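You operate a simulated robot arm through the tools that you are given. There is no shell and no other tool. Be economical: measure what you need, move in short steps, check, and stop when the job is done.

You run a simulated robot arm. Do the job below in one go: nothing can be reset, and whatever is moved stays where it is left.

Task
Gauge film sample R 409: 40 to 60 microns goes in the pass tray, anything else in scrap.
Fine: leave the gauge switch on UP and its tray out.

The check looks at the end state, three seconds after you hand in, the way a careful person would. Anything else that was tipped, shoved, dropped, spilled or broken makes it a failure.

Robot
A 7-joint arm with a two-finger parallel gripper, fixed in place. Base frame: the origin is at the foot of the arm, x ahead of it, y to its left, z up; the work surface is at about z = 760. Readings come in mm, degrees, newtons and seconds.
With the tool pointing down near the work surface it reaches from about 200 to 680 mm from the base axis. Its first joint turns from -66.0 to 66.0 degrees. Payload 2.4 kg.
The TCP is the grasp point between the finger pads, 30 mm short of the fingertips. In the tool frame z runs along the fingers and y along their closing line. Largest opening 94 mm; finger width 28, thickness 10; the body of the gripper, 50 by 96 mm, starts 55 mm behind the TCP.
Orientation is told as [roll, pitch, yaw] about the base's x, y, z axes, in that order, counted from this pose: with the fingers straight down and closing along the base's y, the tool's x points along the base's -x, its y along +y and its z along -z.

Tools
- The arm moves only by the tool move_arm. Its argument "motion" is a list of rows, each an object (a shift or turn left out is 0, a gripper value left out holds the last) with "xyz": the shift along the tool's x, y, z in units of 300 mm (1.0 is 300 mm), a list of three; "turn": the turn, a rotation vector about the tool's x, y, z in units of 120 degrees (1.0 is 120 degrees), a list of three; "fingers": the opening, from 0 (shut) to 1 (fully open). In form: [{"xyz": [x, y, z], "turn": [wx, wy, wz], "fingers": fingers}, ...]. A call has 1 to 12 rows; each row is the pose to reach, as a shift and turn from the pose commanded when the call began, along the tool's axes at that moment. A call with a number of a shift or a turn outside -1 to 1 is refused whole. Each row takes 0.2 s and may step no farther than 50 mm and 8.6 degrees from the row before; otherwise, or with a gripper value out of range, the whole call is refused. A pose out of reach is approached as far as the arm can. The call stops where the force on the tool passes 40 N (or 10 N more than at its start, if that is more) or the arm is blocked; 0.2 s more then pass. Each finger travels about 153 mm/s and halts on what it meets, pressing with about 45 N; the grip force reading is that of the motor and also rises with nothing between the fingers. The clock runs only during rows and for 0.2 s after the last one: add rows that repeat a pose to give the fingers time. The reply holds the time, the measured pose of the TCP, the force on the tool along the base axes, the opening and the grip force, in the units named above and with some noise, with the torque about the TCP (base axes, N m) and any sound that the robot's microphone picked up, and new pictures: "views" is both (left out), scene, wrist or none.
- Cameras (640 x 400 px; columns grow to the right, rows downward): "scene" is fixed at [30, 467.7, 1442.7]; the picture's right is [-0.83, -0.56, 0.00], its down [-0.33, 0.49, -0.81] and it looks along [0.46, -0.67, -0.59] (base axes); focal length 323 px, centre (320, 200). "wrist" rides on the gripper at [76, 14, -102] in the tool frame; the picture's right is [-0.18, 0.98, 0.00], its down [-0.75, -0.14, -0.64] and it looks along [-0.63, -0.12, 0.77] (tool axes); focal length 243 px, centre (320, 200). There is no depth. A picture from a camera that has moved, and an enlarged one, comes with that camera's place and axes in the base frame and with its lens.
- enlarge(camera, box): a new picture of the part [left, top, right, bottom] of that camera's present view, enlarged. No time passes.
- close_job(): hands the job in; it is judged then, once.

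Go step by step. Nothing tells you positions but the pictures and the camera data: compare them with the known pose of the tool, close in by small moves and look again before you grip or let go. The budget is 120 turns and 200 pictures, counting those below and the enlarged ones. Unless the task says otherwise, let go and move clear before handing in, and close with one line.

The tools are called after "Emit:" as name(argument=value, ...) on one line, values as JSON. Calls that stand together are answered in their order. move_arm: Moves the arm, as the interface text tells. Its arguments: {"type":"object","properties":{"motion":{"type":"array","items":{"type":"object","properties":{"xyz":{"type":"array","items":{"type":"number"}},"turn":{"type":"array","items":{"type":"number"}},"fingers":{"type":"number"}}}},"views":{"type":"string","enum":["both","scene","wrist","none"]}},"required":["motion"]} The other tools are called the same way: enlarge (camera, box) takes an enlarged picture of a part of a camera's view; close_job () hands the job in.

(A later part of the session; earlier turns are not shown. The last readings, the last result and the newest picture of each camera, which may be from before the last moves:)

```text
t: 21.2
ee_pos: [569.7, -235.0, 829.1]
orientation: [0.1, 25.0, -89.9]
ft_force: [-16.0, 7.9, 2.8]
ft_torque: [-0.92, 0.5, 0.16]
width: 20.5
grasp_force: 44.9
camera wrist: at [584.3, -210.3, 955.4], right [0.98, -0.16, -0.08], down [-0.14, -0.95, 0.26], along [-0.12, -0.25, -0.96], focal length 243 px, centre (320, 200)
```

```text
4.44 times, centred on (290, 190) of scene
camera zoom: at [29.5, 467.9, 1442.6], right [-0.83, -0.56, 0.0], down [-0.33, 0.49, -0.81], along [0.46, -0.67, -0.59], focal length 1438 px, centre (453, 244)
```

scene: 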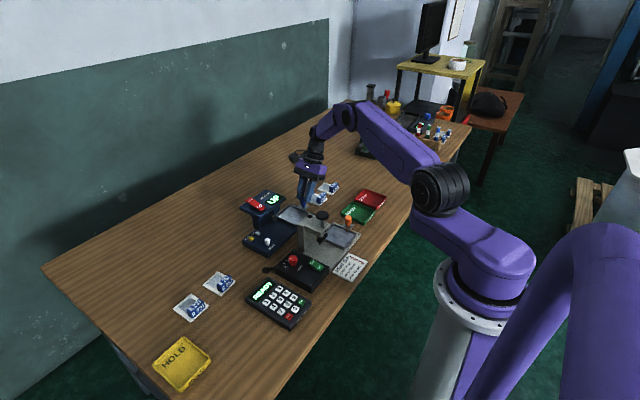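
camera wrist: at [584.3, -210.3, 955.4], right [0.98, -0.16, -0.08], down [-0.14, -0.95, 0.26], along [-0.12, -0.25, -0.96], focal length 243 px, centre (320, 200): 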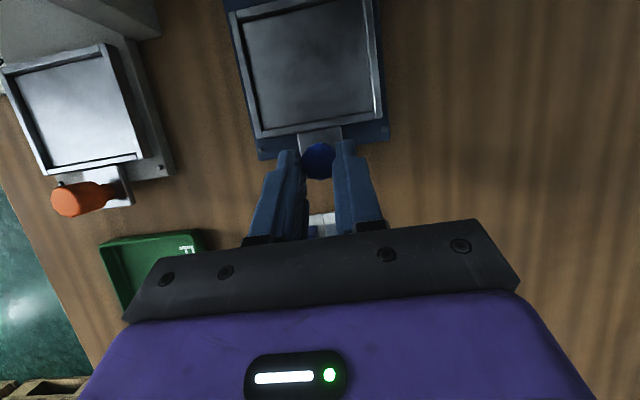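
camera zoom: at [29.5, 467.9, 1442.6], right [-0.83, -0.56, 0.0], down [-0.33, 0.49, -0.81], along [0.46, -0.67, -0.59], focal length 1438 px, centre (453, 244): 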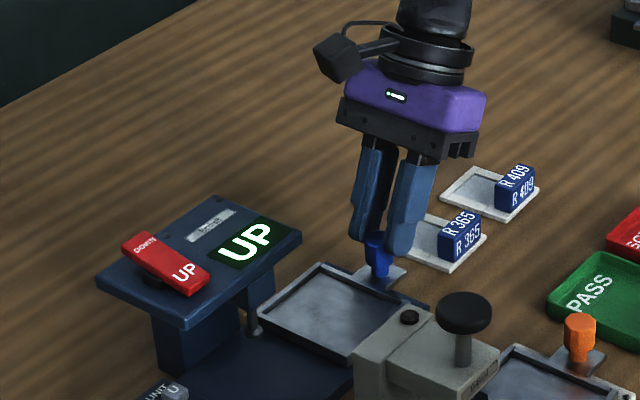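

The tray is out at its stop. I'll release the knob, retreat, straighten up and hover over R 409.

Emit:
move_arm(motion=[{"xyz": [0, 0, 0], "fingers": 0.22}, {"xyz": [0, 0, 0], "fingers": 0.5}, {"xyz": [0, 0, 0], "fingers": 0.5}, {"xyz": [0, 0, -0.12]}, {"xyz": [0, 0, -0.24]}, {"xyz": [0, 0, -0.32]}, {"xyz": [0, 0, -0.32]}], views="none")

Emit:
move_arm(motion=[{"xyz": [-0.1, -0.02, -0.05], "turn": [0, -0.05, 0]}, {"xyz": [-0.19, -0.04, -0.1], "turn": [0, -0.1, 0]}, {"xyz": [-0.26, -0.06, -0.12], "turn": [0, -0.155, 0]}, {"xyz": [-0.3, -0.06, -0.13], "turn": [0, -0.208, 0]}, {"xyz": [-0.3, -0.06, -0.13], "turn": [0, -0.208, 0]}])

Emit:
enlarge(camera="wrist", box=[230, 0, 410, 170])

Emit:
enlarge(camera="scene", box=[270, 155, 370, 230])

```text
t: 22.8
ee_pos: [569.4, -278.5, 918.2]
orientation: [0.2, 24.9, -89.9]
ft_force: [0.3, 0.3, 0.5]
ft_torque: [-0.02, 0.01, 0.04]
width: 46.8
grasp_force: 0.2
```

```text
t: 24.0
ee_pos: [552.7, -376.6, 912.0]
orientation: [0.2, -0.1, -90.0]
ft_force: [0.9, 0.4, 0.0]
ft_torque: [-0.01, 0.0, 0.05]
width: 47.0
grasp_force: 0.0
camera wrist: at [566.9, -301.1, 1016.9], right [0.98, -0.18, 0.0], down [-0.14, -0.75, 0.64], along [-0.12, -0.63, -0.77], focal length 243 px, centre (320, 200)
```

scene: 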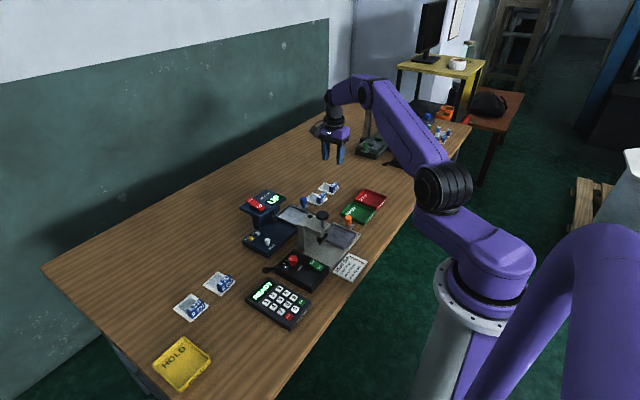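
wrist: 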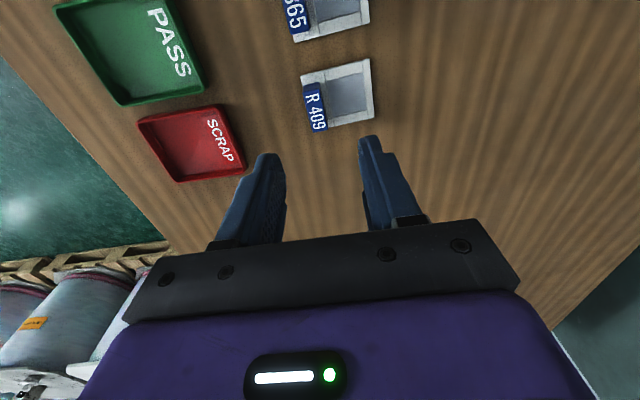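

```text
2.35 times, centred on (320, 85) of wrist
camera zoom: at [566.9, -301.1, 1016.9], right [0.98, -0.18, 0.0], down [-0.14, -0.75, 0.64], along [-0.12, -0.63, -0.77], focal length 571 px, centre (320, 471)
```

zoom: 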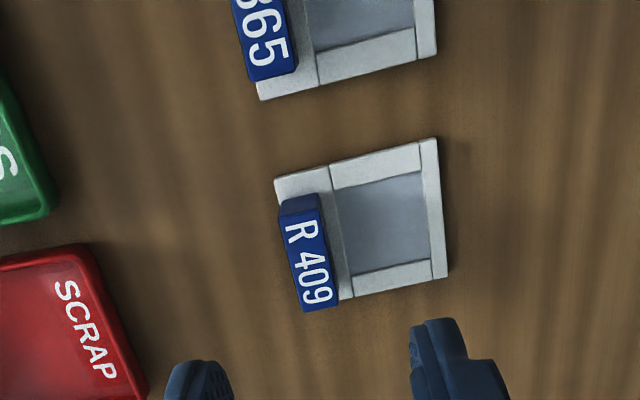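

```text
5.33 times, centred on (320, 192) of scene
camera zoom: at [30.0, 467.7, 1442.7], right [-0.83, -0.56, 0.0], down [-0.33, 0.49, -0.81], along [0.46, -0.67, -0.59], focal length 1725 px, centre (320, 240)
```

zoom: 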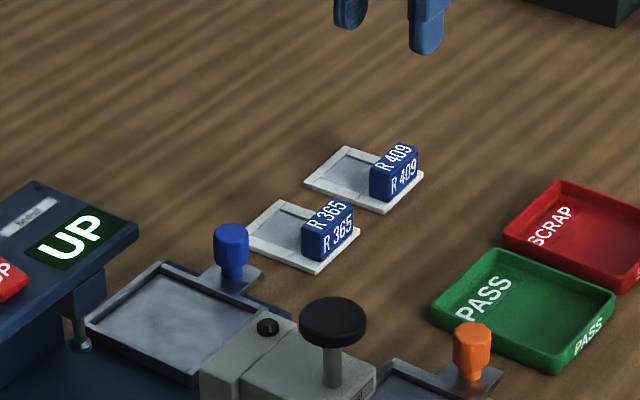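

R 409's tab is about 15 × 40 mm, centred at (547.6,-379) with its top at z≈793. I'll lower around it and check before closing.

Emit:
move_arm(motion=[{"xyz": [-0.007, -0.017, 0.12]}, {"xyz": [-0.007, -0.017, 0.24]}, {"xyz": [-0.007, -0.017, 0.3]}, {"xyz": [-0.007, -0.017, 0.343]}, {"xyz": [-0.007, -0.017, 0.343]}], views="wrist")

Emit:
enlarge(camera="scene", box=[280, 140, 380, 215])

```text
t: 25.2
ee_pos: [548.3, -378.0, 809.2]
orientation: [0.2, 0.0, -90.0]
ft_force: [0.0, -0.3, 0.3]
ft_torque: [0.0, -0.02, 0.0]
width: 47.0
grasp_force: 0.1
camera wrist: at [561.7, -303.1, 912.8], right [0.98, -0.18, 0.0], down [-0.14, -0.75, 0.64], along [-0.12, -0.63, -0.77], focal length 243 px, centre (320, 200)
```

wrist: 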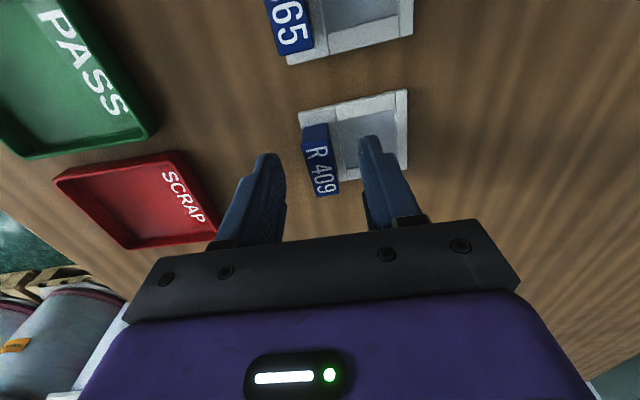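

```text
5.33 times, centred on (330, 178) of scene
camera zoom: at [30.0, 467.7, 1442.7], right [-0.83, -0.56, 0.0], down [-0.33, 0.49, -0.81], along [0.46, -0.67, -0.59], focal length 1725 px, centre (267, 320)
```

zoom: 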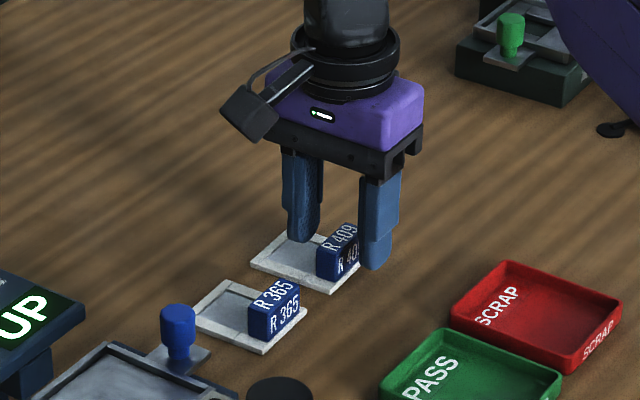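

The fingers straddle the tab. Close and lift.

Emit:
move_arm(motion=[{"xyz": [0, 0, 0], "fingers": 0.2}, {"xyz": [0, 0, 0], "fingers": 0.05}, {"xyz": [0, 0, 0], "fingers": 0.05}, {"xyz": [0, 0, -0.05]}, {"xyz": [0, 0, -0.15]}, {"xyz": [0, 0, -0.2]}], views="wrist")

Emit:
enlarge(camera="scene", box=[280, 140, 380, 215])

```text
t: 26.6
ee_pos: [546.8, -378.1, 870.4]
orientation: [0.2, 0.1, -89.9]
ft_force: [0.0, 0.1, -0.4]
ft_torque: [0.01, -0.01, -0.01]
width: 14.5
grasp_force: 45.5
camera wrist: at [561.5, -302.0, 974.1], right [0.98, -0.18, 0.0], down [-0.14, -0.75, 0.64], along [-0.12, -0.63, -0.77], focal length 243 px, centre (320, 200)
```

wrist: 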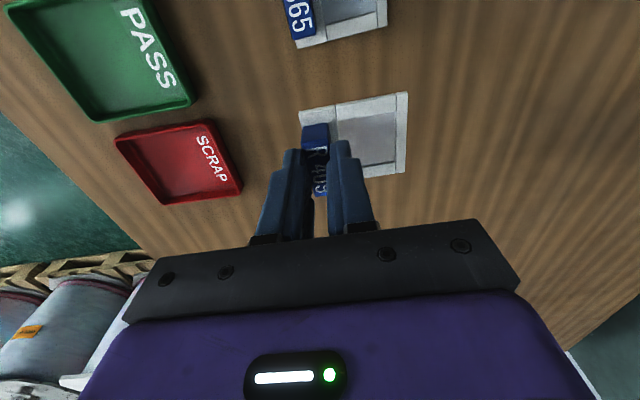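

```text
5.33 times, centred on (330, 178) of scene
camera zoom: at [30.0, 467.7, 1442.7], right [-0.83, -0.56, 0.0], down [-0.33, 0.49, -0.81], along [0.46, -0.67, -0.59], focal length 1725 px, centre (267, 320)
```

zoom: 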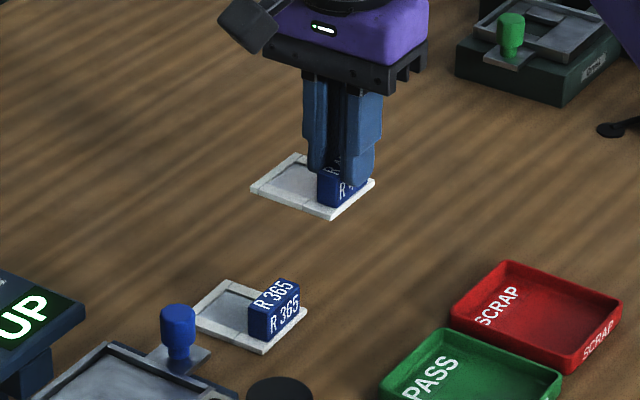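

R 409 is held at width 14.5 mm and level. I'll carry it high over the gauge tray.

Emit:
move_arm(motion=[{"xyz": [0, 0, -0.1]}, {"xyz": [0.12, 0, -0.1]}, {"xyz": [0.25, 0, -0.1]}, {"xyz": [0.38, 0, -0.1]}, {"xyz": [0.51, 0, -0.1]}, {"xyz": [0.62, 0, -0.1]}, {"xyz": [0.705, 0, -0.1]}, {"xyz": [0.705, 0, -0.1]}])

Emit:
enlarge(camera="scene", box=[240, 140, 360, 240])

Emit:
enlarge(camera="wrist", box=[230, 40, 430, 240])

```text
t: 28.4
ee_pos: [547.3, -166.1, 900.7]
orientation: [0.2, 0.0, -90.0]
ft_force: [0.0, 0.4, -0.7]
ft_torque: [0.0, 0.04, 0.03]
width: 14.5
grasp_force: 44.9
camera wrist: at [561.9, -90.0, 1003.6], right [0.98, -0.18, 0.0], down [-0.14, -0.75, 0.64], along [-0.12, -0.63, -0.77], focal length 243 px, centre (320, 200)
```

scene: 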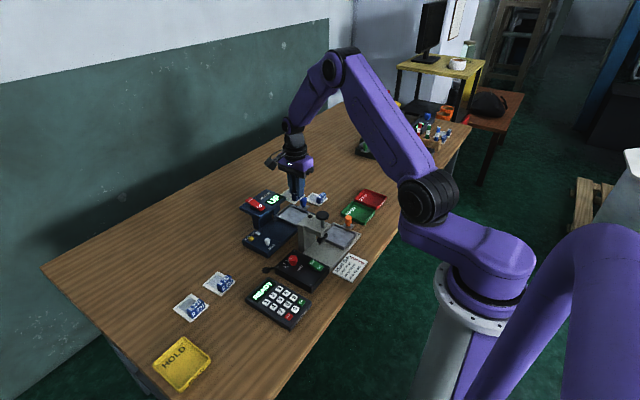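
wrist: 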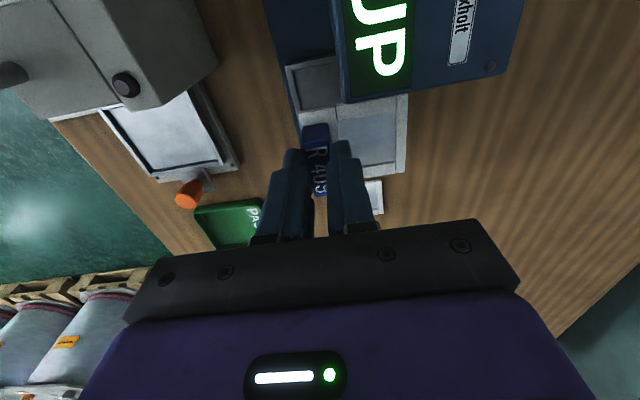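

```text
4.00 times, centred on (300, 190) of scene
camera zoom: at [30.0, 467.7, 1442.7], right [-0.83, -0.56, 0.0], down [-0.33, 0.49, -0.81], along [0.46, -0.67, -0.59], focal length 1294 px, centre (400, 240)
```

zoom: 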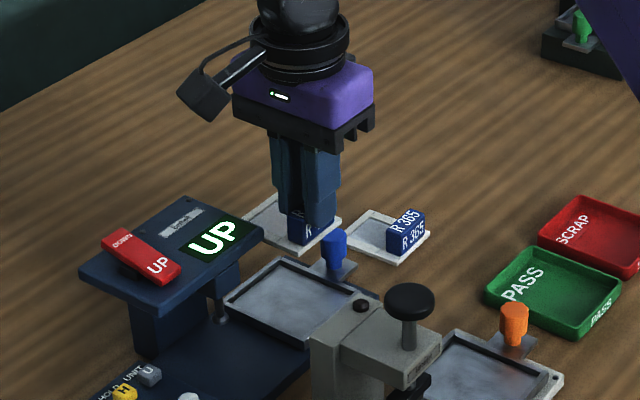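

```text
2.00 times, centred on (330, 140) of wrist
camera zoom: at [561.9, -90.0, 1003.6], right [0.98, -0.18, 0.0], down [-0.14, -0.75, 0.64], along [-0.12, -0.63, -0.77], focal length 485 px, centre (300, 320)
```

zoom: 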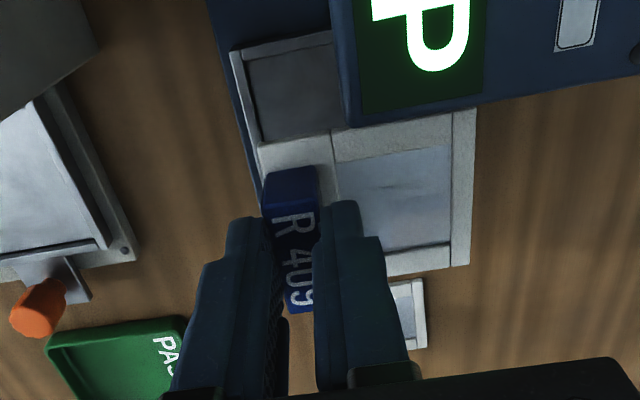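

The sample's +y edge clears the gauge head by about 7 mm. I'll shift 3 mm toward +y and lower to just above the tray rim.

Emit:
move_arm(motion=[{"xyz": [0.01, -0.002, 0.06]}, {"xyz": [0.01, -0.002, 0.13]}, {"xyz": [0.01, -0.002, 0.17]}, {"xyz": [0.01, -0.002, 0.17]}], views="wrist")

Emit:
enlarge(camera="scene", box=[260, 170, 340, 230])

Emit:
enlarge(camera="wrist", box=[230, 40, 430, 200])

```text
t: 29.4
ee_pos: [546.9, -162.5, 849.9]
orientation: [0.2, 0.1, -90.0]
ft_force: [0.8, 0.0, -1.2]
ft_torque: [-0.01, -0.02, -0.02]
width: 14.6
grasp_force: 45.4
camera wrist: at [561.4, -87.2, 952.8], right [0.98, -0.18, 0.0], down [-0.14, -0.75, 0.64], along [-0.12, -0.63, -0.77], focal length 243 px, centre (320, 200)
```

wrist: 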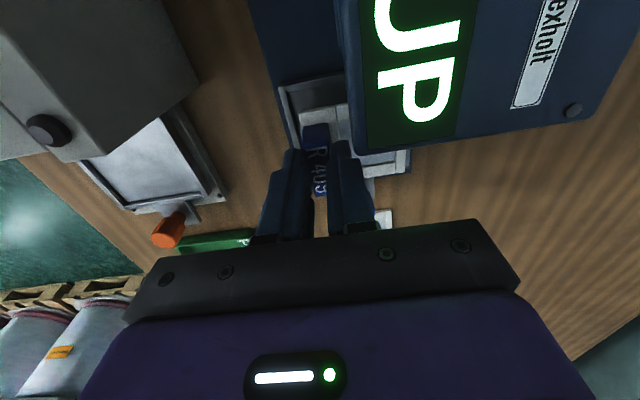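

```text
6.67 times, centred on (300, 200) of scene
camera zoom: at [30.0, 467.7, 1442.7], right [-0.83, -0.56, 0.0], down [-0.33, 0.49, -0.81], along [0.46, -0.67, -0.59], focal length 2156 px, centre (453, 200)
```

zoom: 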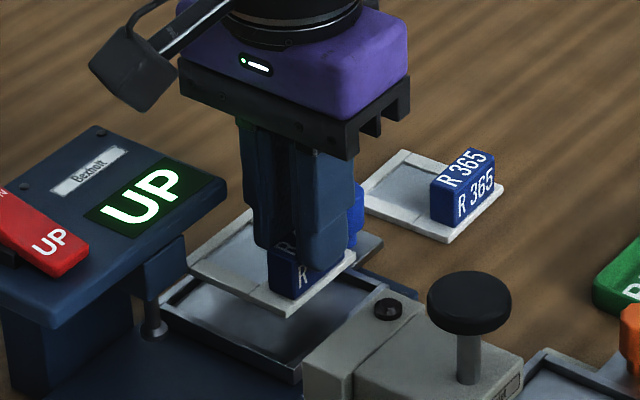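

```text
2.50 times, centred on (330, 120) of wrist
camera zoom: at [561.4, -87.2, 952.8], right [0.98, -0.18, 0.0], down [-0.14, -0.75, 0.64], along [-0.12, -0.63, -0.77], focal length 606 px, centre (295, 400)
```

zoom: 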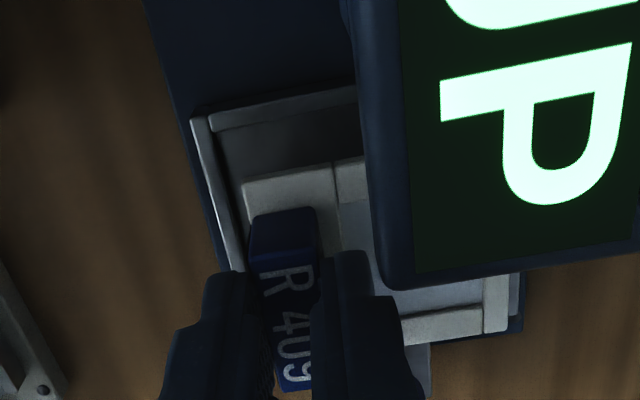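

The sample is centred well inside the tray walls. I'll lower it slowly until it touches down.

Emit:
move_arm(motion=[{"xyz": [0.005, 0, 0.017]}, {"xyz": [0.005, 0, 0.027]}, {"xyz": [0.005, 0, 0.037]}, {"xyz": [0.005, 0, 0.044]}, {"xyz": [0.005, 0, 0.05]}], views="none")

Emit:
enlarge(camera="scene", box=[260, 170, 340, 230])

```text
t: 30.6
ee_pos: [547.4, -162.2, 834.7]
orientation: [0.2, -0.1, -90.0]
ft_force: [0.4, 0.1, -1.9]
ft_torque: [0.01, 0.0, 0.03]
width: 14.5
grasp_force: 45.5
```

```text
6.67 times, centred on (300, 200) of scene
camera zoom: at [30.0, 467.7, 1442.7], right [-0.83, -0.56, 0.0], down [-0.33, 0.49, -0.81], along [0.46, -0.67, -0.59], focal length 2156 px, centre (453, 200)
```

zoom: 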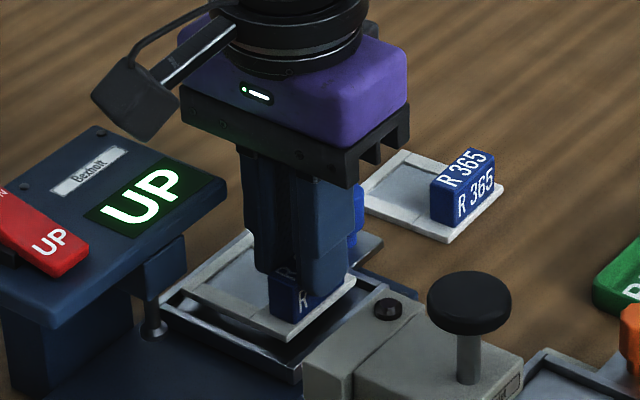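

Still just above the floor; I'll continue down gently.

Emit:
move_arm(motion=[{"xyz": [0, 0, 0.007]}, {"xyz": [0, 0, 0.013]}, {"xyz": [0, 0, 0.019]}, {"xyz": [0, 0, 0.025]}], views="none")

Emit:
enlarge(camera="scene", box=[260, 170, 340, 230])

```text
t: 31.6
ee_pos: [548.2, -161.1, 829.5]
orientation: [0.3, 0.0, -90.0]
ft_force: [-2.8, 2.3, 14.2]
ft_torque: [0.01, 0.12, 0.0]
width: 14.6
grasp_force: 45.1
```

```text
6.67 times, centred on (300, 200) of scene
camera zoom: at [29.6, 467.8, 1442.7], right [-0.83, -0.56, 0.0], down [-0.33, 0.49, -0.81], along [0.46, -0.67, -0.59], focal length 2156 px, centre (453, 200)
```

zoom: 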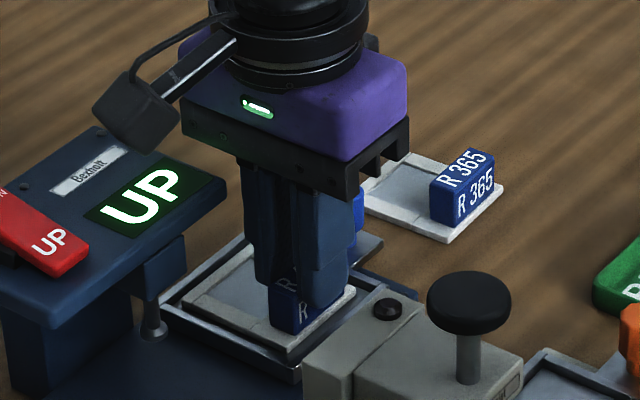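

The sample has touched the tray floor. I'll release it and rise straight up.

Emit:
move_arm(motion=[{"xyz": [0, 0, -0.003], "fingers": 0.2}, {"xyz": [0, 0, -0.003], "fingers": 0.32}, {"xyz": [0, 0, -0.003], "fingers": 0.32}, {"xyz": [0, 0, -0.08]}, {"xyz": [0, 0, -0.2]}, {"xyz": [0, 0, -0.33]}, {"xyz": [-0.1, 0.06, -0.38]}, {"xyz": [-0.1, 0.06, -0.38]}])

Emit:
enlarge(camera="scene", box=[260, 170, 340, 230])

Emit:
enlarge(camera="wrist", box=[220, 0, 420, 160])

```text
t: 33.4
ee_pos: [564.3, -192.7, 942.4]
orientation: [0.2, 0.0, -90.0]
ft_force: [0.5, 0.4, 0.0]
ft_torque: [0.03, 0.0, -0.02]
width: 30.1
grasp_force: 0.1
camera wrist: at [579.1, -117.0, 1045.1], right [0.98, -0.18, 0.0], down [-0.14, -0.75, 0.64], along [-0.12, -0.63, -0.77], focal length 243 px, centre (320, 200)
```

scene: 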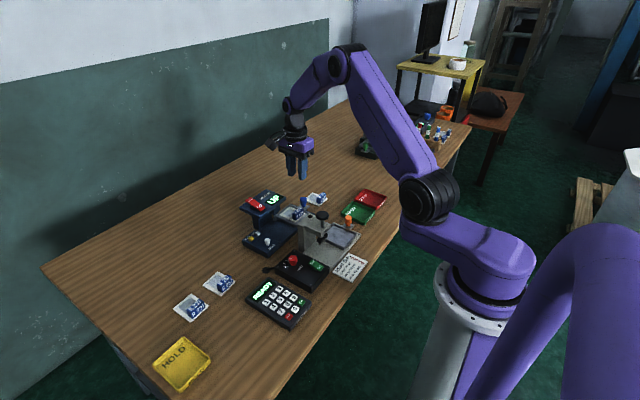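
wrist: 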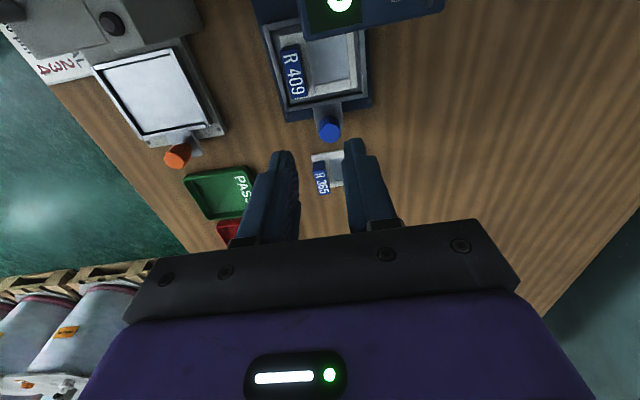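

```text
6.67 times, centred on (300, 200) of scene
camera zoom: at [30.0, 467.7, 1442.7], right [-0.83, -0.56, 0.0], down [-0.33, 0.49, -0.81], along [0.46, -0.67, -0.59], focal length 2156 px, centre (453, 200)
```

zoom: 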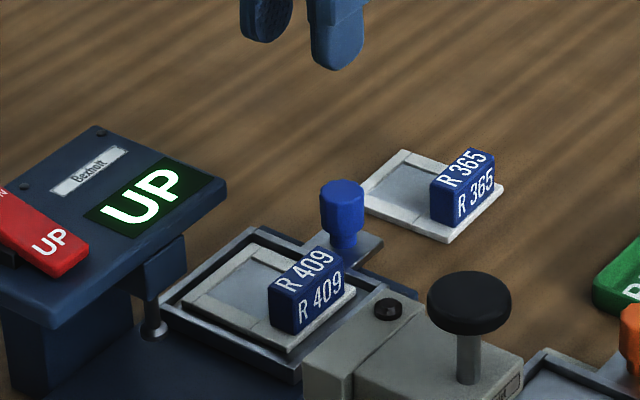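

```text
2.50 times, centred on (320, 80) of wrist
camera zoom: at [579.1, -117.0, 1045.1], right [0.98, -0.18, 0.0], down [-0.14, -0.75, 0.64], along [-0.12, -0.63, -0.77], focal length 606 px, centre (320, 500)
```

zoom: 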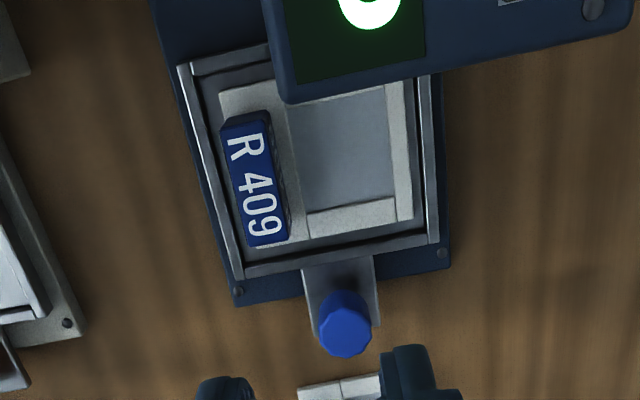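

R 409 is seated flat in the gauge tray. Next I go back to the tilted pose above the knob.

Emit:
move_arm(motion=[{"xyz": [-0.1, 0.005, 0], "turn": [0, 0.05, 0], "fingers": 0.5}, {"xyz": [-0.2, 0.01, 0], "turn": [0, 0.1, 0]}, {"xyz": [-0.26, 0.018, 0.03], "turn": [0, 0.155, 0]}, {"xyz": [-0.286, 0.018, 0.08], "turn": [0, 0.208, 0]}, {"xyz": [-0.286, 0.018, 0.08], "turn": [0, 0.208, 0]}], views="wrist")

```text
t: 34.6
ee_pos: [570.6, -278.8, 918.6]
orientation: [0.2, 25.0, -89.9]
ft_force: [-0.1, 0.3, -0.2]
ft_torque: [0.01, 0.0, 0.02]
width: 47.0
grasp_force: 0.1
camera wrist: at [583.9, -253.0, 1043.9], right [0.98, -0.17, -0.07], down [-0.14, -0.95, 0.26], along [-0.11, -0.25, -0.96], focal length 243 px, centre (320, 200)
```

wrist: 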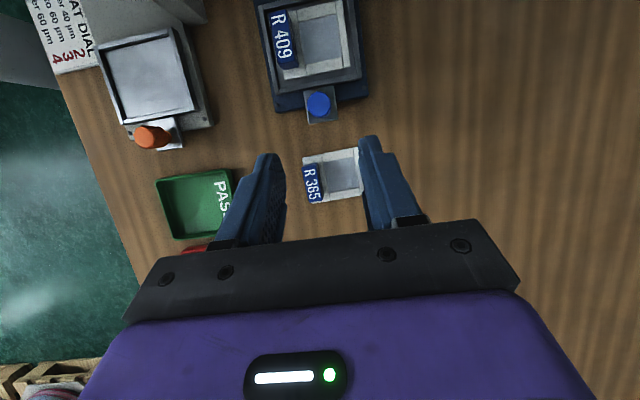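

Down to the knob, grip, and slide the tray in.

Emit:
move_arm(motion=[{"xyz": [0, -0.003, 0.13]}, {"xyz": [0.001, -0.003, 0.26]}, {"xyz": [0.002, -0.003, 0.324]}, {"xyz": [0.002, -0.003, 0.324], "fingers": 0.1}, {"xyz": [0.002, -0.003, 0.324], "fingers": 0.1}], views="none")

Emit:
move_arm(motion=[{"xyz": [0.02, 0, 0.0093]}, {"xyz": [0.0453, 0, 0.0211]}, {"xyz": [0.0755, 0, 0.0352]}, {"xyz": [0.1057, 0, 0.0493]}, {"xyz": [0.1359, 0, 0.0634]}, {"xyz": [0.1661, 0, 0.0775]}, {"xyz": [0.1963, 0, 0.0916]}, {"xyz": [0.2114, 0, 0.0986]}, {"xyz": [0.2205, 0, 0.1028]}, {"xyz": [0.2295, 0, 0.107]}], views="none")

Emit:
enlarge(camera="scene", box=[220, 165, 340, 255])

```text
t: 35.8
ee_pos: [570.0, -236.2, 830.2]
orientation: [0.5, 24.8, -89.8]
ft_force: [14.9, -0.1, -6.2]
ft_torque: [-0.36, -0.44, -0.17]
width: 20.6
grasp_force: 44.5
```

```text
t: 38.0
ee_pos: [568.8, -161.9, 829.4]
orientation: [0.2, 24.9, -90.1]
ft_force: [4.1, -3.7, 12.7]
ft_torque: [0.97, -0.17, -0.01]
width: 20.5
grasp_force: 44.9
```

```text
4.44 times, centred on (280, 210) of scene
camera zoom: at [29.8, 467.6, 1442.7], right [-0.83, -0.56, 0.0], down [-0.33, 0.49, -0.81], along [0.46, -0.67, -0.59], focal length 1438 px, centre (498, 156)
```

zoom: 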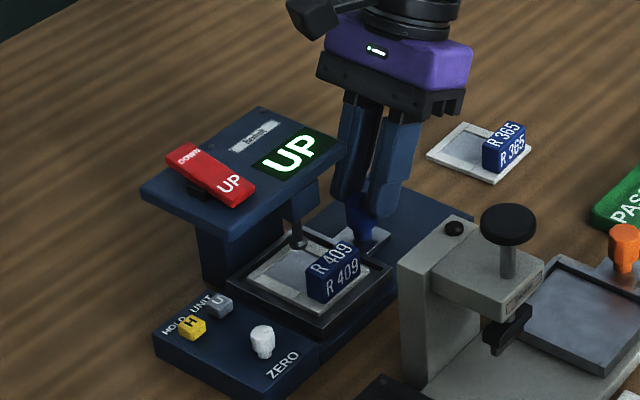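

The tray appears fully in. I'll nudge 1 mm to confirm the stop, then release and retreat.

Emit:
move_arm(motion=[{"xyz": [0.0045, 0, 0.0021]}, {"xyz": [0.0075, 0, 0.0035]}], views="none")

Emit:
move_arm(motion=[{"xyz": [0, 0, 0], "fingers": 0.22}, {"xyz": [0, 0, 0], "fingers": 0.5}, {"xyz": [0, 0, 0], "fingers": 0.5}, {"xyz": [0, 0, -0.12]}, {"xyz": [0, 0, -0.26]}, {"xyz": [0, 0, -0.4]}, {"xyz": [0, 0, -0.4]}], views="wrist")

Emit:
enlarge(camera="scene", box=[240, 190, 320, 250])

```text
t: 38.6
ee_pos: [570.1, -162.7, 830.7]
orientation: [0.4, 24.6, -90.2]
ft_force: [5.9, -15.4, 10.1]
ft_torque: [0.3, -0.24, -0.13]
width: 20.4
grasp_force: 44.7
```

```text
t: 40.2
ee_pos: [569.7, -209.1, 942.1]
orientation: [0.1, 24.9, -89.9]
ft_force: [0.4, -0.3, -0.2]
ft_torque: [0.02, 0.0, 0.01]
width: 46.8
grasp_force: 0.0
camera wrist: at [582.9, -183.6, 1067.4], right [0.98, -0.17, -0.07], down [-0.14, -0.95, 0.26], along [-0.12, -0.25, -0.96], focal length 243 px, centre (320, 200)
```

wrist: 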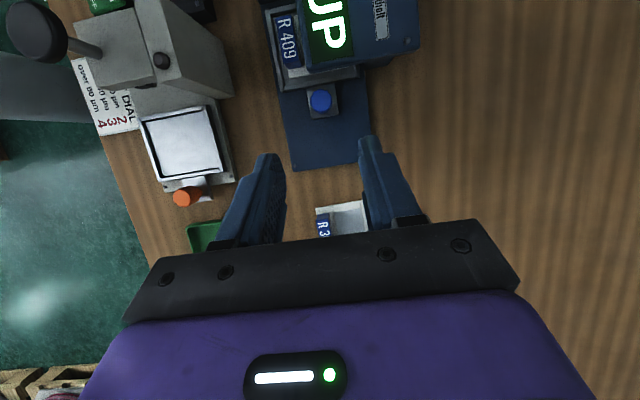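

```text
6.67 times, centred on (280, 220) of scene
camera zoom: at [30.0, 467.7, 1442.7], right [-0.83, -0.56, 0.0], down [-0.33, 0.49, -0.81], along [0.46, -0.67, -0.59], focal length 2156 px, centre (587, 67)
```

zoom: 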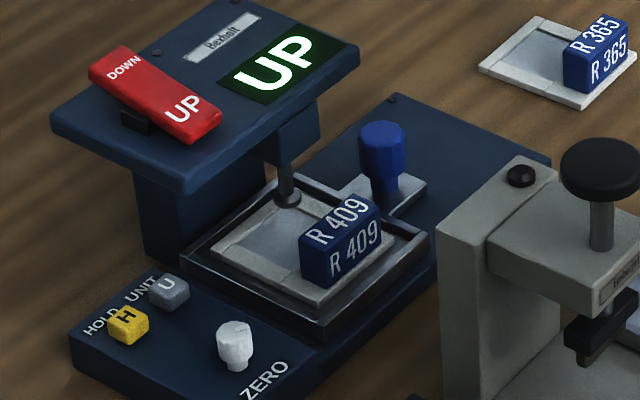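

The spindle is above the film window. Next is the rocker's DOWN end again.

Emit:
move_arm(motion=[{"xyz": [0.06, 0, -0.12], "turn": [0, -0.042, 0], "fingers": 0}, {"xyz": [0.18, 0.03, -0.1], "turn": [0, -0.083, 0]}, {"xyz": [0.31, 0.07, -0.06], "turn": [0, -0.125, 0]}, {"xyz": [0.44, 0.12, -0.01], "turn": [0, -0.167, 0]}, {"xyz": [0.563, 0.184, 0.046], "turn": [0, -0.208, 0]}, {"xyz": [0.563, 0.184, 0.046], "turn": [0, -0.208, 0]}], views="none")

Emit:
move_arm(motion=[{"xyz": [0, 0, 0.1]}, {"xyz": [0, 0, 0.2]}, {"xyz": [0, 0, 0.24]}, {"xyz": [0, 0, 0.255]}, {"xyz": [0, 0, 0.263]}, {"xyz": [0, 0, 0.27]}, {"xyz": [0, 0, 0.277]}, {"xyz": [0, 0, 0.284]}], views="none")

Emit:
enlarge(camera="scene", box=[230, 170, 310, 230])

```text
t: 41.6
ee_pos: [623.8, -49.2, 998.5]
orientation: [0.2, -0.1, -90.1]
ft_force: [0.1, -0.1, 0.8]
ft_torque: [0.02, 0.02, -0.01]
width: 0.0
grasp_force: 32.6
```

```text
t: 43.4
ee_pos: [624.8, -49.6, 915.4]
orientation: [0.4, -0.1, -90.0]
ft_force: [-6.9, 1.1, 28.2]
ft_torque: [0.18, 0.43, -0.02]
width: 0.1
grasp_force: 33.0
```

```text
6.67 times, centred on (270, 200) of scene
camera zoom: at [29.2, 467.7, 1442.7], right [-0.83, -0.56, 0.0], down [-0.33, 0.49, -0.81], along [0.46, -0.67, -0.59], focal length 2156 px, centre (653, 200)
```

zoom: 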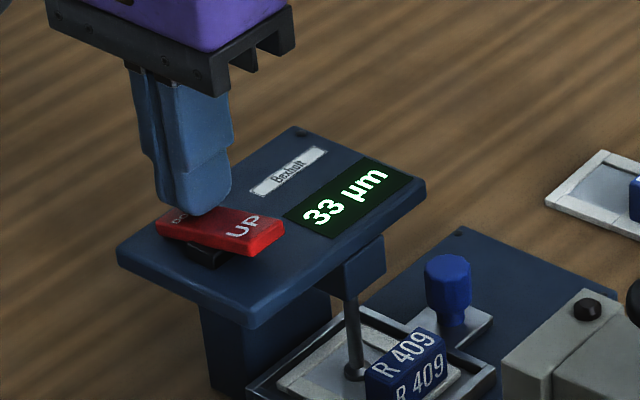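

The display seems to read 33 µm. I'll lift off slightly and re-read it enlarged.

Emit:
move_arm(motion=[{"xyz": [0, 0, -0.1]}, {"xyz": [0, 0, -0.1]}, {"xyz": [0, 0, -0.1]}, {"xyz": [0, 0, -0.1]}], views="none")

Emit:
enlarge(camera="scene", box=[260, 185, 290, 208])

Emit:
enlarge(camera="scene", box=[240, 180, 310, 240])

```text
t: 44.4
ee_pos: [624.9, -49.2, 941.5]
orientation: [0.1, 0.1, -90.1]
ft_force: [-0.9, -0.8, 0.1]
ft_torque: [-0.03, -0.04, -0.01]
width: 0.1
grasp_force: 33.3
```

```text
16.00 times, centred on (275, 196) of scene
camera zoom: at [30.0, 467.7, 1442.7], right [-0.83, -0.56, 0.0], down [-0.33, 0.49, -0.81], along [0.46, -0.67, -0.59], focal length 5175 px, centre (1040, 256)
```

zoom: 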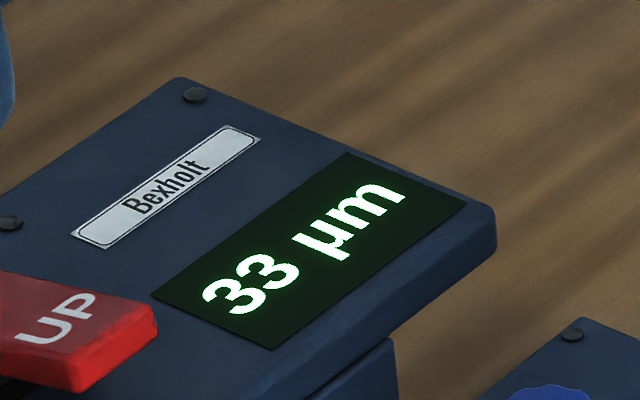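

```text
6.67 times, centred on (275, 210) of scene
camera zoom: at [30.0, 467.7, 1442.7], right [-0.83, -0.56, 0.0], down [-0.33, 0.49, -0.81], along [0.46, -0.67, -0.59], focal length 2156 px, centre (620, 133)
```

zoom: 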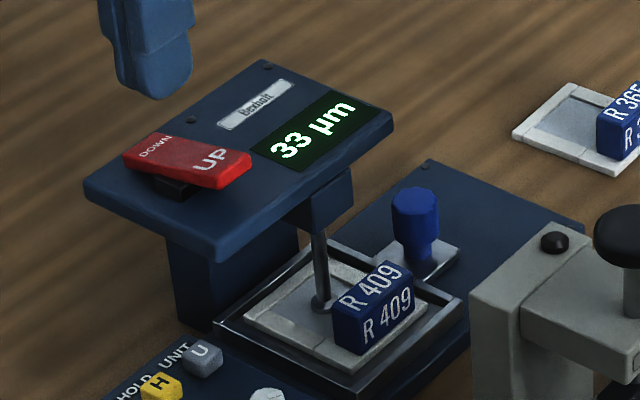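

It's 33 µm, outside 40–60, so R 409 goes to scrap. First I return the rocker to UP.

Emit:
move_arm(motion=[{"xyz": [0.015, -0.13, 0]}, {"xyz": [0.015, -0.13, 0.05]}, {"xyz": [0.015, -0.13, 0.075]}, {"xyz": [0.015, -0.13, 0.085]}, {"xyz": [0.015, -0.13, 0.093]}, {"xyz": [0.015, -0.13, 0.1]}, {"xyz": [0.015, -0.13, 0.107]}, {"xyz": [0.015, -0.13, 0.114]}], views="none")

Emit:
enlarge(camera="scene", box=[230, 170, 310, 230])

```text
t: 45.9
ee_pos: [585.4, -46.1, 915.8]
orientation: [0.2, 0.0, -90.0]
ft_force: [-9.1, 0.5, 10.6]
ft_torque: [0.05, 0.12, 0.03]
width: 0.1
grasp_force: 32.9
stopped in row 7: the force on the tool passed its limit at 46 N (the readings are from after the stop); the commanded pose is now the measured one
```

```text
6.67 times, centred on (270, 200) of scene
camera zoom: at [29.5, 467.7, 1442.7], right [-0.83, -0.56, 0.0], down [-0.33, 0.49, -0.81], along [0.46, -0.67, -0.59], focal length 2156 px, centre (653, 200)
```

zoom: 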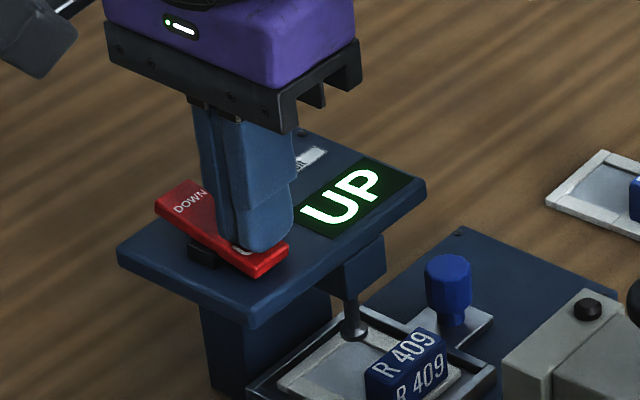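

It's on UP with the spindle raised. Back to the knob to grip it and pull the tray out.

Emit:
move_arm(motion=[{"xyz": [0, 0, -0.12]}, {"xyz": [-0.11, -0.01, -0.17]}, {"xyz": [-0.25, -0.02, -0.2], "turn": [0, 0.05, 0]}, {"xyz": [-0.38, -0.03, -0.2], "turn": [0, 0.1, 0], "fingers": 0.5}, {"xyz": [-0.49, -0.045, -0.16], "turn": [0, 0.155, 0]}, {"xyz": [-0.551, -0.053, -0.087], "turn": [0, 0.208, 0]}, {"xyz": [-0.551, -0.053, -0.087], "turn": [0, 0.208, 0]}], views="wrist")

```text
t: 47.5
ee_pos: [569.0, -210.6, 940.1]
orientation: [0.4, 25.0, -89.9]
ft_force: [-0.6, -0.1, -0.2]
ft_torque: [-0.03, -0.02, 0.01]
width: 47.1
grasp_force: 0.1
camera wrist: at [583.3, -185.8, 1066.9], right [0.98, -0.17, -0.07], down [-0.14, -0.95, 0.26], along [-0.11, -0.25, -0.96], focal length 243 px, centre (320, 200)
```

wrist: 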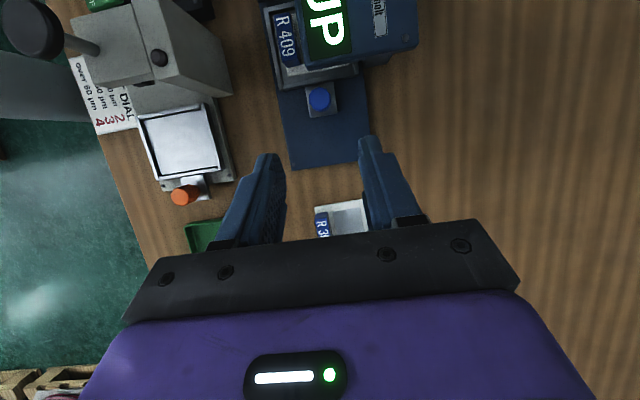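

Emit:
move_arm(motion=[{"xyz": [-0.002, 0.003, 0.14]}, {"xyz": [-0.005, 0.003, 0.28]}, {"xyz": [-0.008, 0.003, 0.36]}, {"xyz": [-0.008, 0.003, 0.4]}, {"xyz": [-0.008, 0.003, 0.4], "fingers": 0.1}, {"xyz": [-0.008, 0.003, 0.4], "fingers": 0.1}], views="none")

Emit:
move_arm(motion=[{"xyz": [-0.02, 0, -0.0093]}, {"xyz": [-0.0453, 0, -0.0211]}, {"xyz": [-0.0755, 0, -0.0352]}, {"xyz": [-0.1057, 0, -0.0493]}, {"xyz": [-0.1359, 0, -0.0634]}, {"xyz": [-0.1661, 0, -0.0775]}, {"xyz": [-0.1963, 0, -0.0916]}, {"xyz": [-0.2114, 0, -0.0986]}, {"xyz": [-0.2205, 0, -0.1028]}, {"xyz": [-0.2265, 0, -0.1056]}], views="none")

Emit:
enlarge(camera="scene", box=[230, 165, 350, 255])

```text
t: 48.9
ee_pos: [570.4, -163.2, 830.9]
orientation: [0.2, 24.9, -89.8]
ft_force: [-1.5, 0.1, -0.8]
ft_torque: [-0.1, -0.01, 0.05]
width: 20.6
grasp_force: 45.4
```

```text
t: 51.1
ee_pos: [570.0, -238.5, 831.9]
orientation: [0.1, 25.0, -89.9]
ft_force: [-20.1, 0.7, 7.2]
ft_torque: [-0.28, 0.5, 0.25]
width: 20.7
grasp_force: 44.9
```

```text
4.44 times, centred on (290, 210) of scene
camera zoom: at [29.4, 467.7, 1442.7], right [-0.83, -0.56, 0.0], down [-0.33, 0.49, -0.81], along [0.46, -0.67, -0.59], focal length 1438 px, centre (453, 156)
```

zoom: 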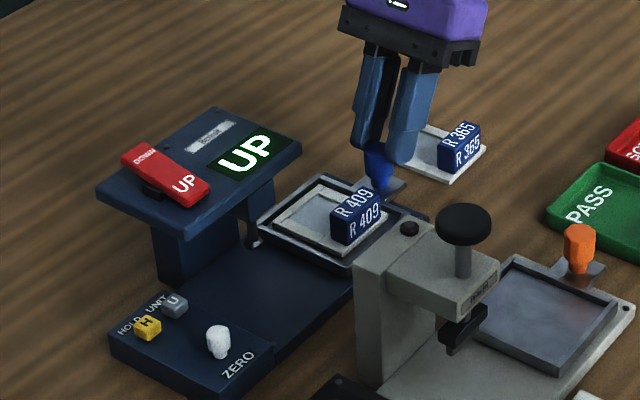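

The tray is fully out and the gauge is on UP. I'll release and hover back over R 409.

Emit:
move_arm(motion=[{"xyz": [0, 0, 0], "fingers": 0.22}, {"xyz": [0, 0, 0], "fingers": 0.5}, {"xyz": [0, 0, 0], "fingers": 0.5}, {"xyz": [0, 0, -0.12]}, {"xyz": [0, 0, -0.24]}, {"xyz": [0, 0, -0.32]}, {"xyz": [0, 0, -0.32]}], views="none")

Emit:
move_arm(motion=[{"xyz": [0.07, -0.01, 0], "turn": [0, -0.05, 0]}, {"xyz": [0.17, -0.03, 0.02], "turn": [0, -0.1, 0], "fingers": 0.32}, {"xyz": [0.28, -0.05, 0.06], "turn": [0, -0.155, 0]}, {"xyz": [0.374, -0.073, 0.112], "turn": [0, -0.208, 0]}, {"xyz": [0.374, -0.073, 0.112], "turn": [0, -0.208, 0]}], views="wrist")

Emit:
enlarge(camera="wrist", box=[220, 30, 400, 180])

Emit:
enlarge(camera="scene", box=[260, 160, 350, 230])

```text
t: 52.7
ee_pos: [569.7, -278.4, 918.1]
orientation: [0.4, 25.0, -90.0]
ft_force: [-0.1, 0.2, 0.9]
ft_torque: [0.0, 0.01, 0.03]
width: 46.7
grasp_force: 0.0
```

```text
t: 53.9
ee_pos: [547.2, -162.5, 936.7]
orientation: [0.3, -0.1, -90.1]
ft_force: [0.2, 0.5, 0.3]
ft_torque: [-0.02, -0.04, 0.01]
width: 30.2
grasp_force: 0.1
camera wrist: at [561.6, -86.4, 1039.6], right [0.98, -0.18, 0.01], down [-0.15, -0.75, 0.64], along [-0.11, -0.63, -0.77], focal length 243 px, centre (320, 200)
```

wrist: 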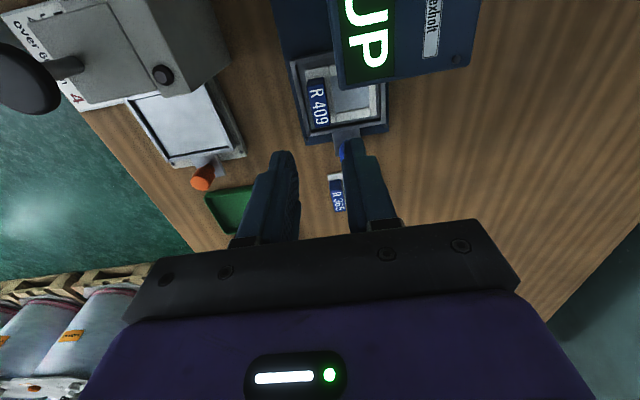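

```text
2.67 times, centred on (310, 105) of wrist
camera zoom: at [561.6, -86.4, 1039.6], right [0.98, -0.18, 0.01], down [-0.15, -0.75, 0.64], along [-0.11, -0.63, -0.77], focal length 647 px, centre (347, 453)
```

zoom: 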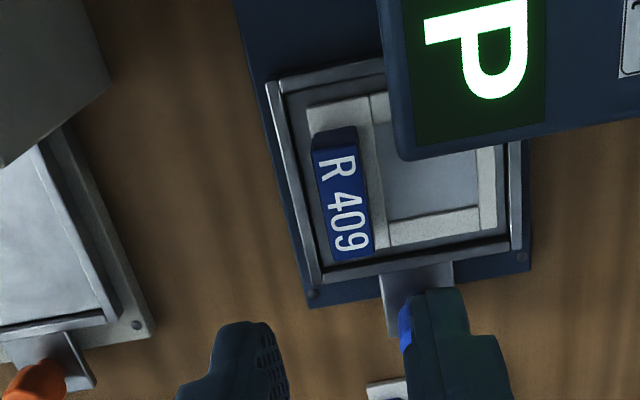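

```text
5.71 times, centred on (305, 195) of scene
camera zoom: at [29.9, 467.7, 1442.7], right [-0.83, -0.56, 0.0], down [-0.33, 0.49, -0.81], along [0.46, -0.67, -0.59], focal length 1848 px, centre (406, 229)
```

zoom: 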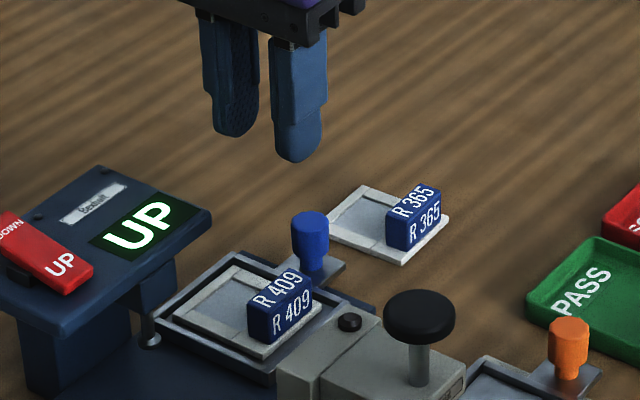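

The tab is at about (548.5,-161). I'll lower onto it with the fingers at 30 mm, then close.

Emit:
move_arm(motion=[{"xyz": [0.003, 0.004, 0.14]}, {"xyz": [0.003, 0.004, 0.27]}, {"xyz": [0.003, 0.004, 0.33]}, {"xyz": [0.003, 0.004, 0.354]}, {"xyz": [0.003, 0.004, 0.354]}], views="wrist")

Emit:
enlarge(camera="scene", box=[260, 160, 350, 230])

```text
t: 55.1
ee_pos: [550.7, -160.7, 829.5]
orientation: [0.4, -0.1, -90.1]
ft_force: [0.7, -0.7, 0.1]
ft_torque: [0.01, 0.02, 0.02]
width: 30.0
grasp_force: 0.1
camera wrist: at [564.1, -85.2, 931.8], right [0.98, -0.18, 0.01], down [-0.14, -0.75, 0.64], along [-0.11, -0.63, -0.77], focal length 243 px, centre (320, 200)
```

wrist: 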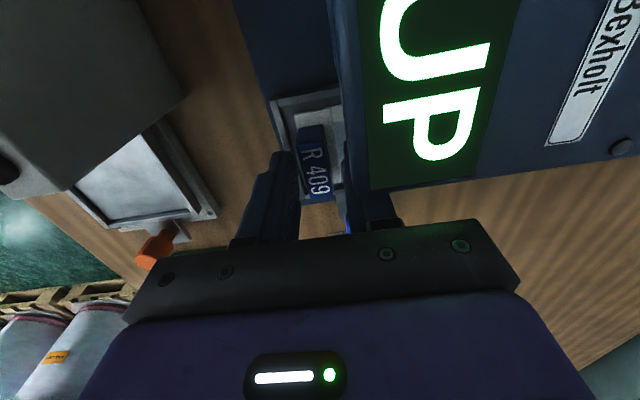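

```text
5.71 times, centred on (305, 195) of scene
camera zoom: at [30.0, 467.7, 1442.7], right [-0.83, -0.56, 0.0], down [-0.33, 0.49, -0.81], along [0.46, -0.67, -0.59], focal length 1848 px, centre (406, 229)
```

zoom: 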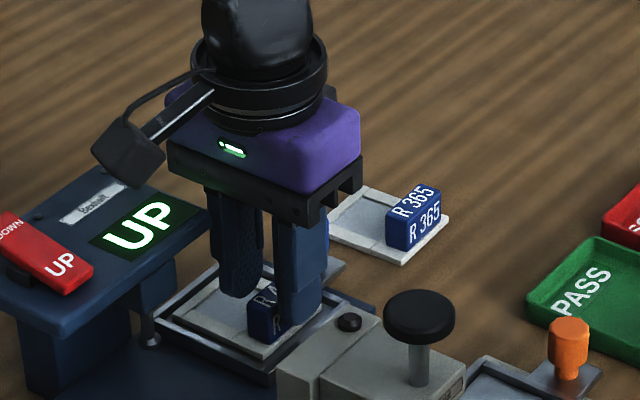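

Emit:
move_arm(motion=[{"xyz": [0, -0.006, 0], "fingers": 0.25}, {"xyz": [0, -0.006, 0], "fingers": 0.05}, {"xyz": [0, -0.006, 0], "fingers": 0.05}, {"xyz": [0, -0.006, -0.04]}, {"xyz": [-0.01, -0.006, -0.09]}, {"xyz": [-0.02, -0.006, -0.2]}, {"xyz": [-0.02, -0.006, -0.33]}, {"xyz": [-0.02, -0.006, -0.33]}])

Emit:
enlarge(camera="scene", box=[260, 140, 380, 230])

```text
t: 56.9
ee_pos: [548.8, -167.9, 927.4]
orientation: [0.4, 0.0, -89.9]
ft_force: [0.1, 0.3, -0.1]
ft_torque: [-0.02, 0.03, 0.01]
width: 14.7
grasp_force: 45.0
camera wrist: at [562.0, -92.4, 1029.9], right [0.98, -0.18, 0.0], down [-0.14, -0.75, 0.64], along [-0.11, -0.63, -0.77], focal length 243 px, centre (320, 200)
```

scene: 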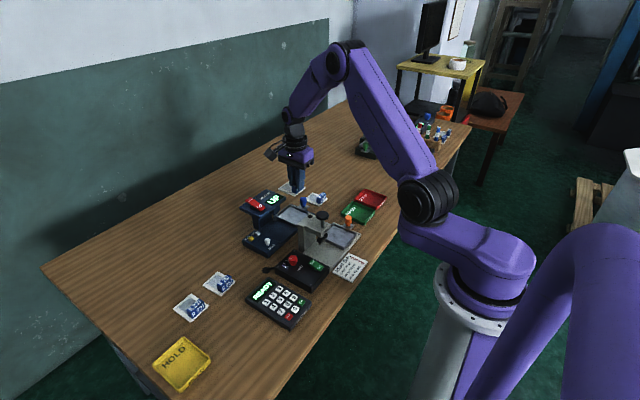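
wrist: 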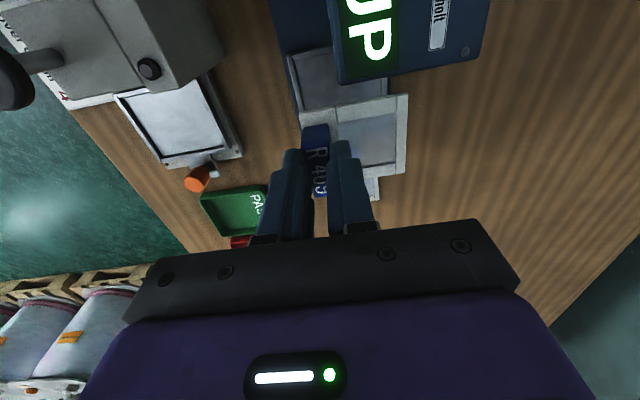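

```text
4.44 times, centred on (320, 185) of scene
camera zoom: at [30.0, 467.7, 1442.7], right [-0.83, -0.56, 0.0], down [-0.33, 0.49, -0.81], along [0.46, -0.67, -0.59], focal length 1438 px, centre (320, 267)
```

zoom: 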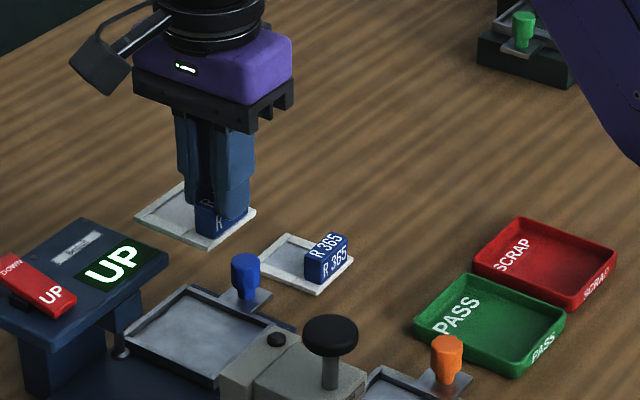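

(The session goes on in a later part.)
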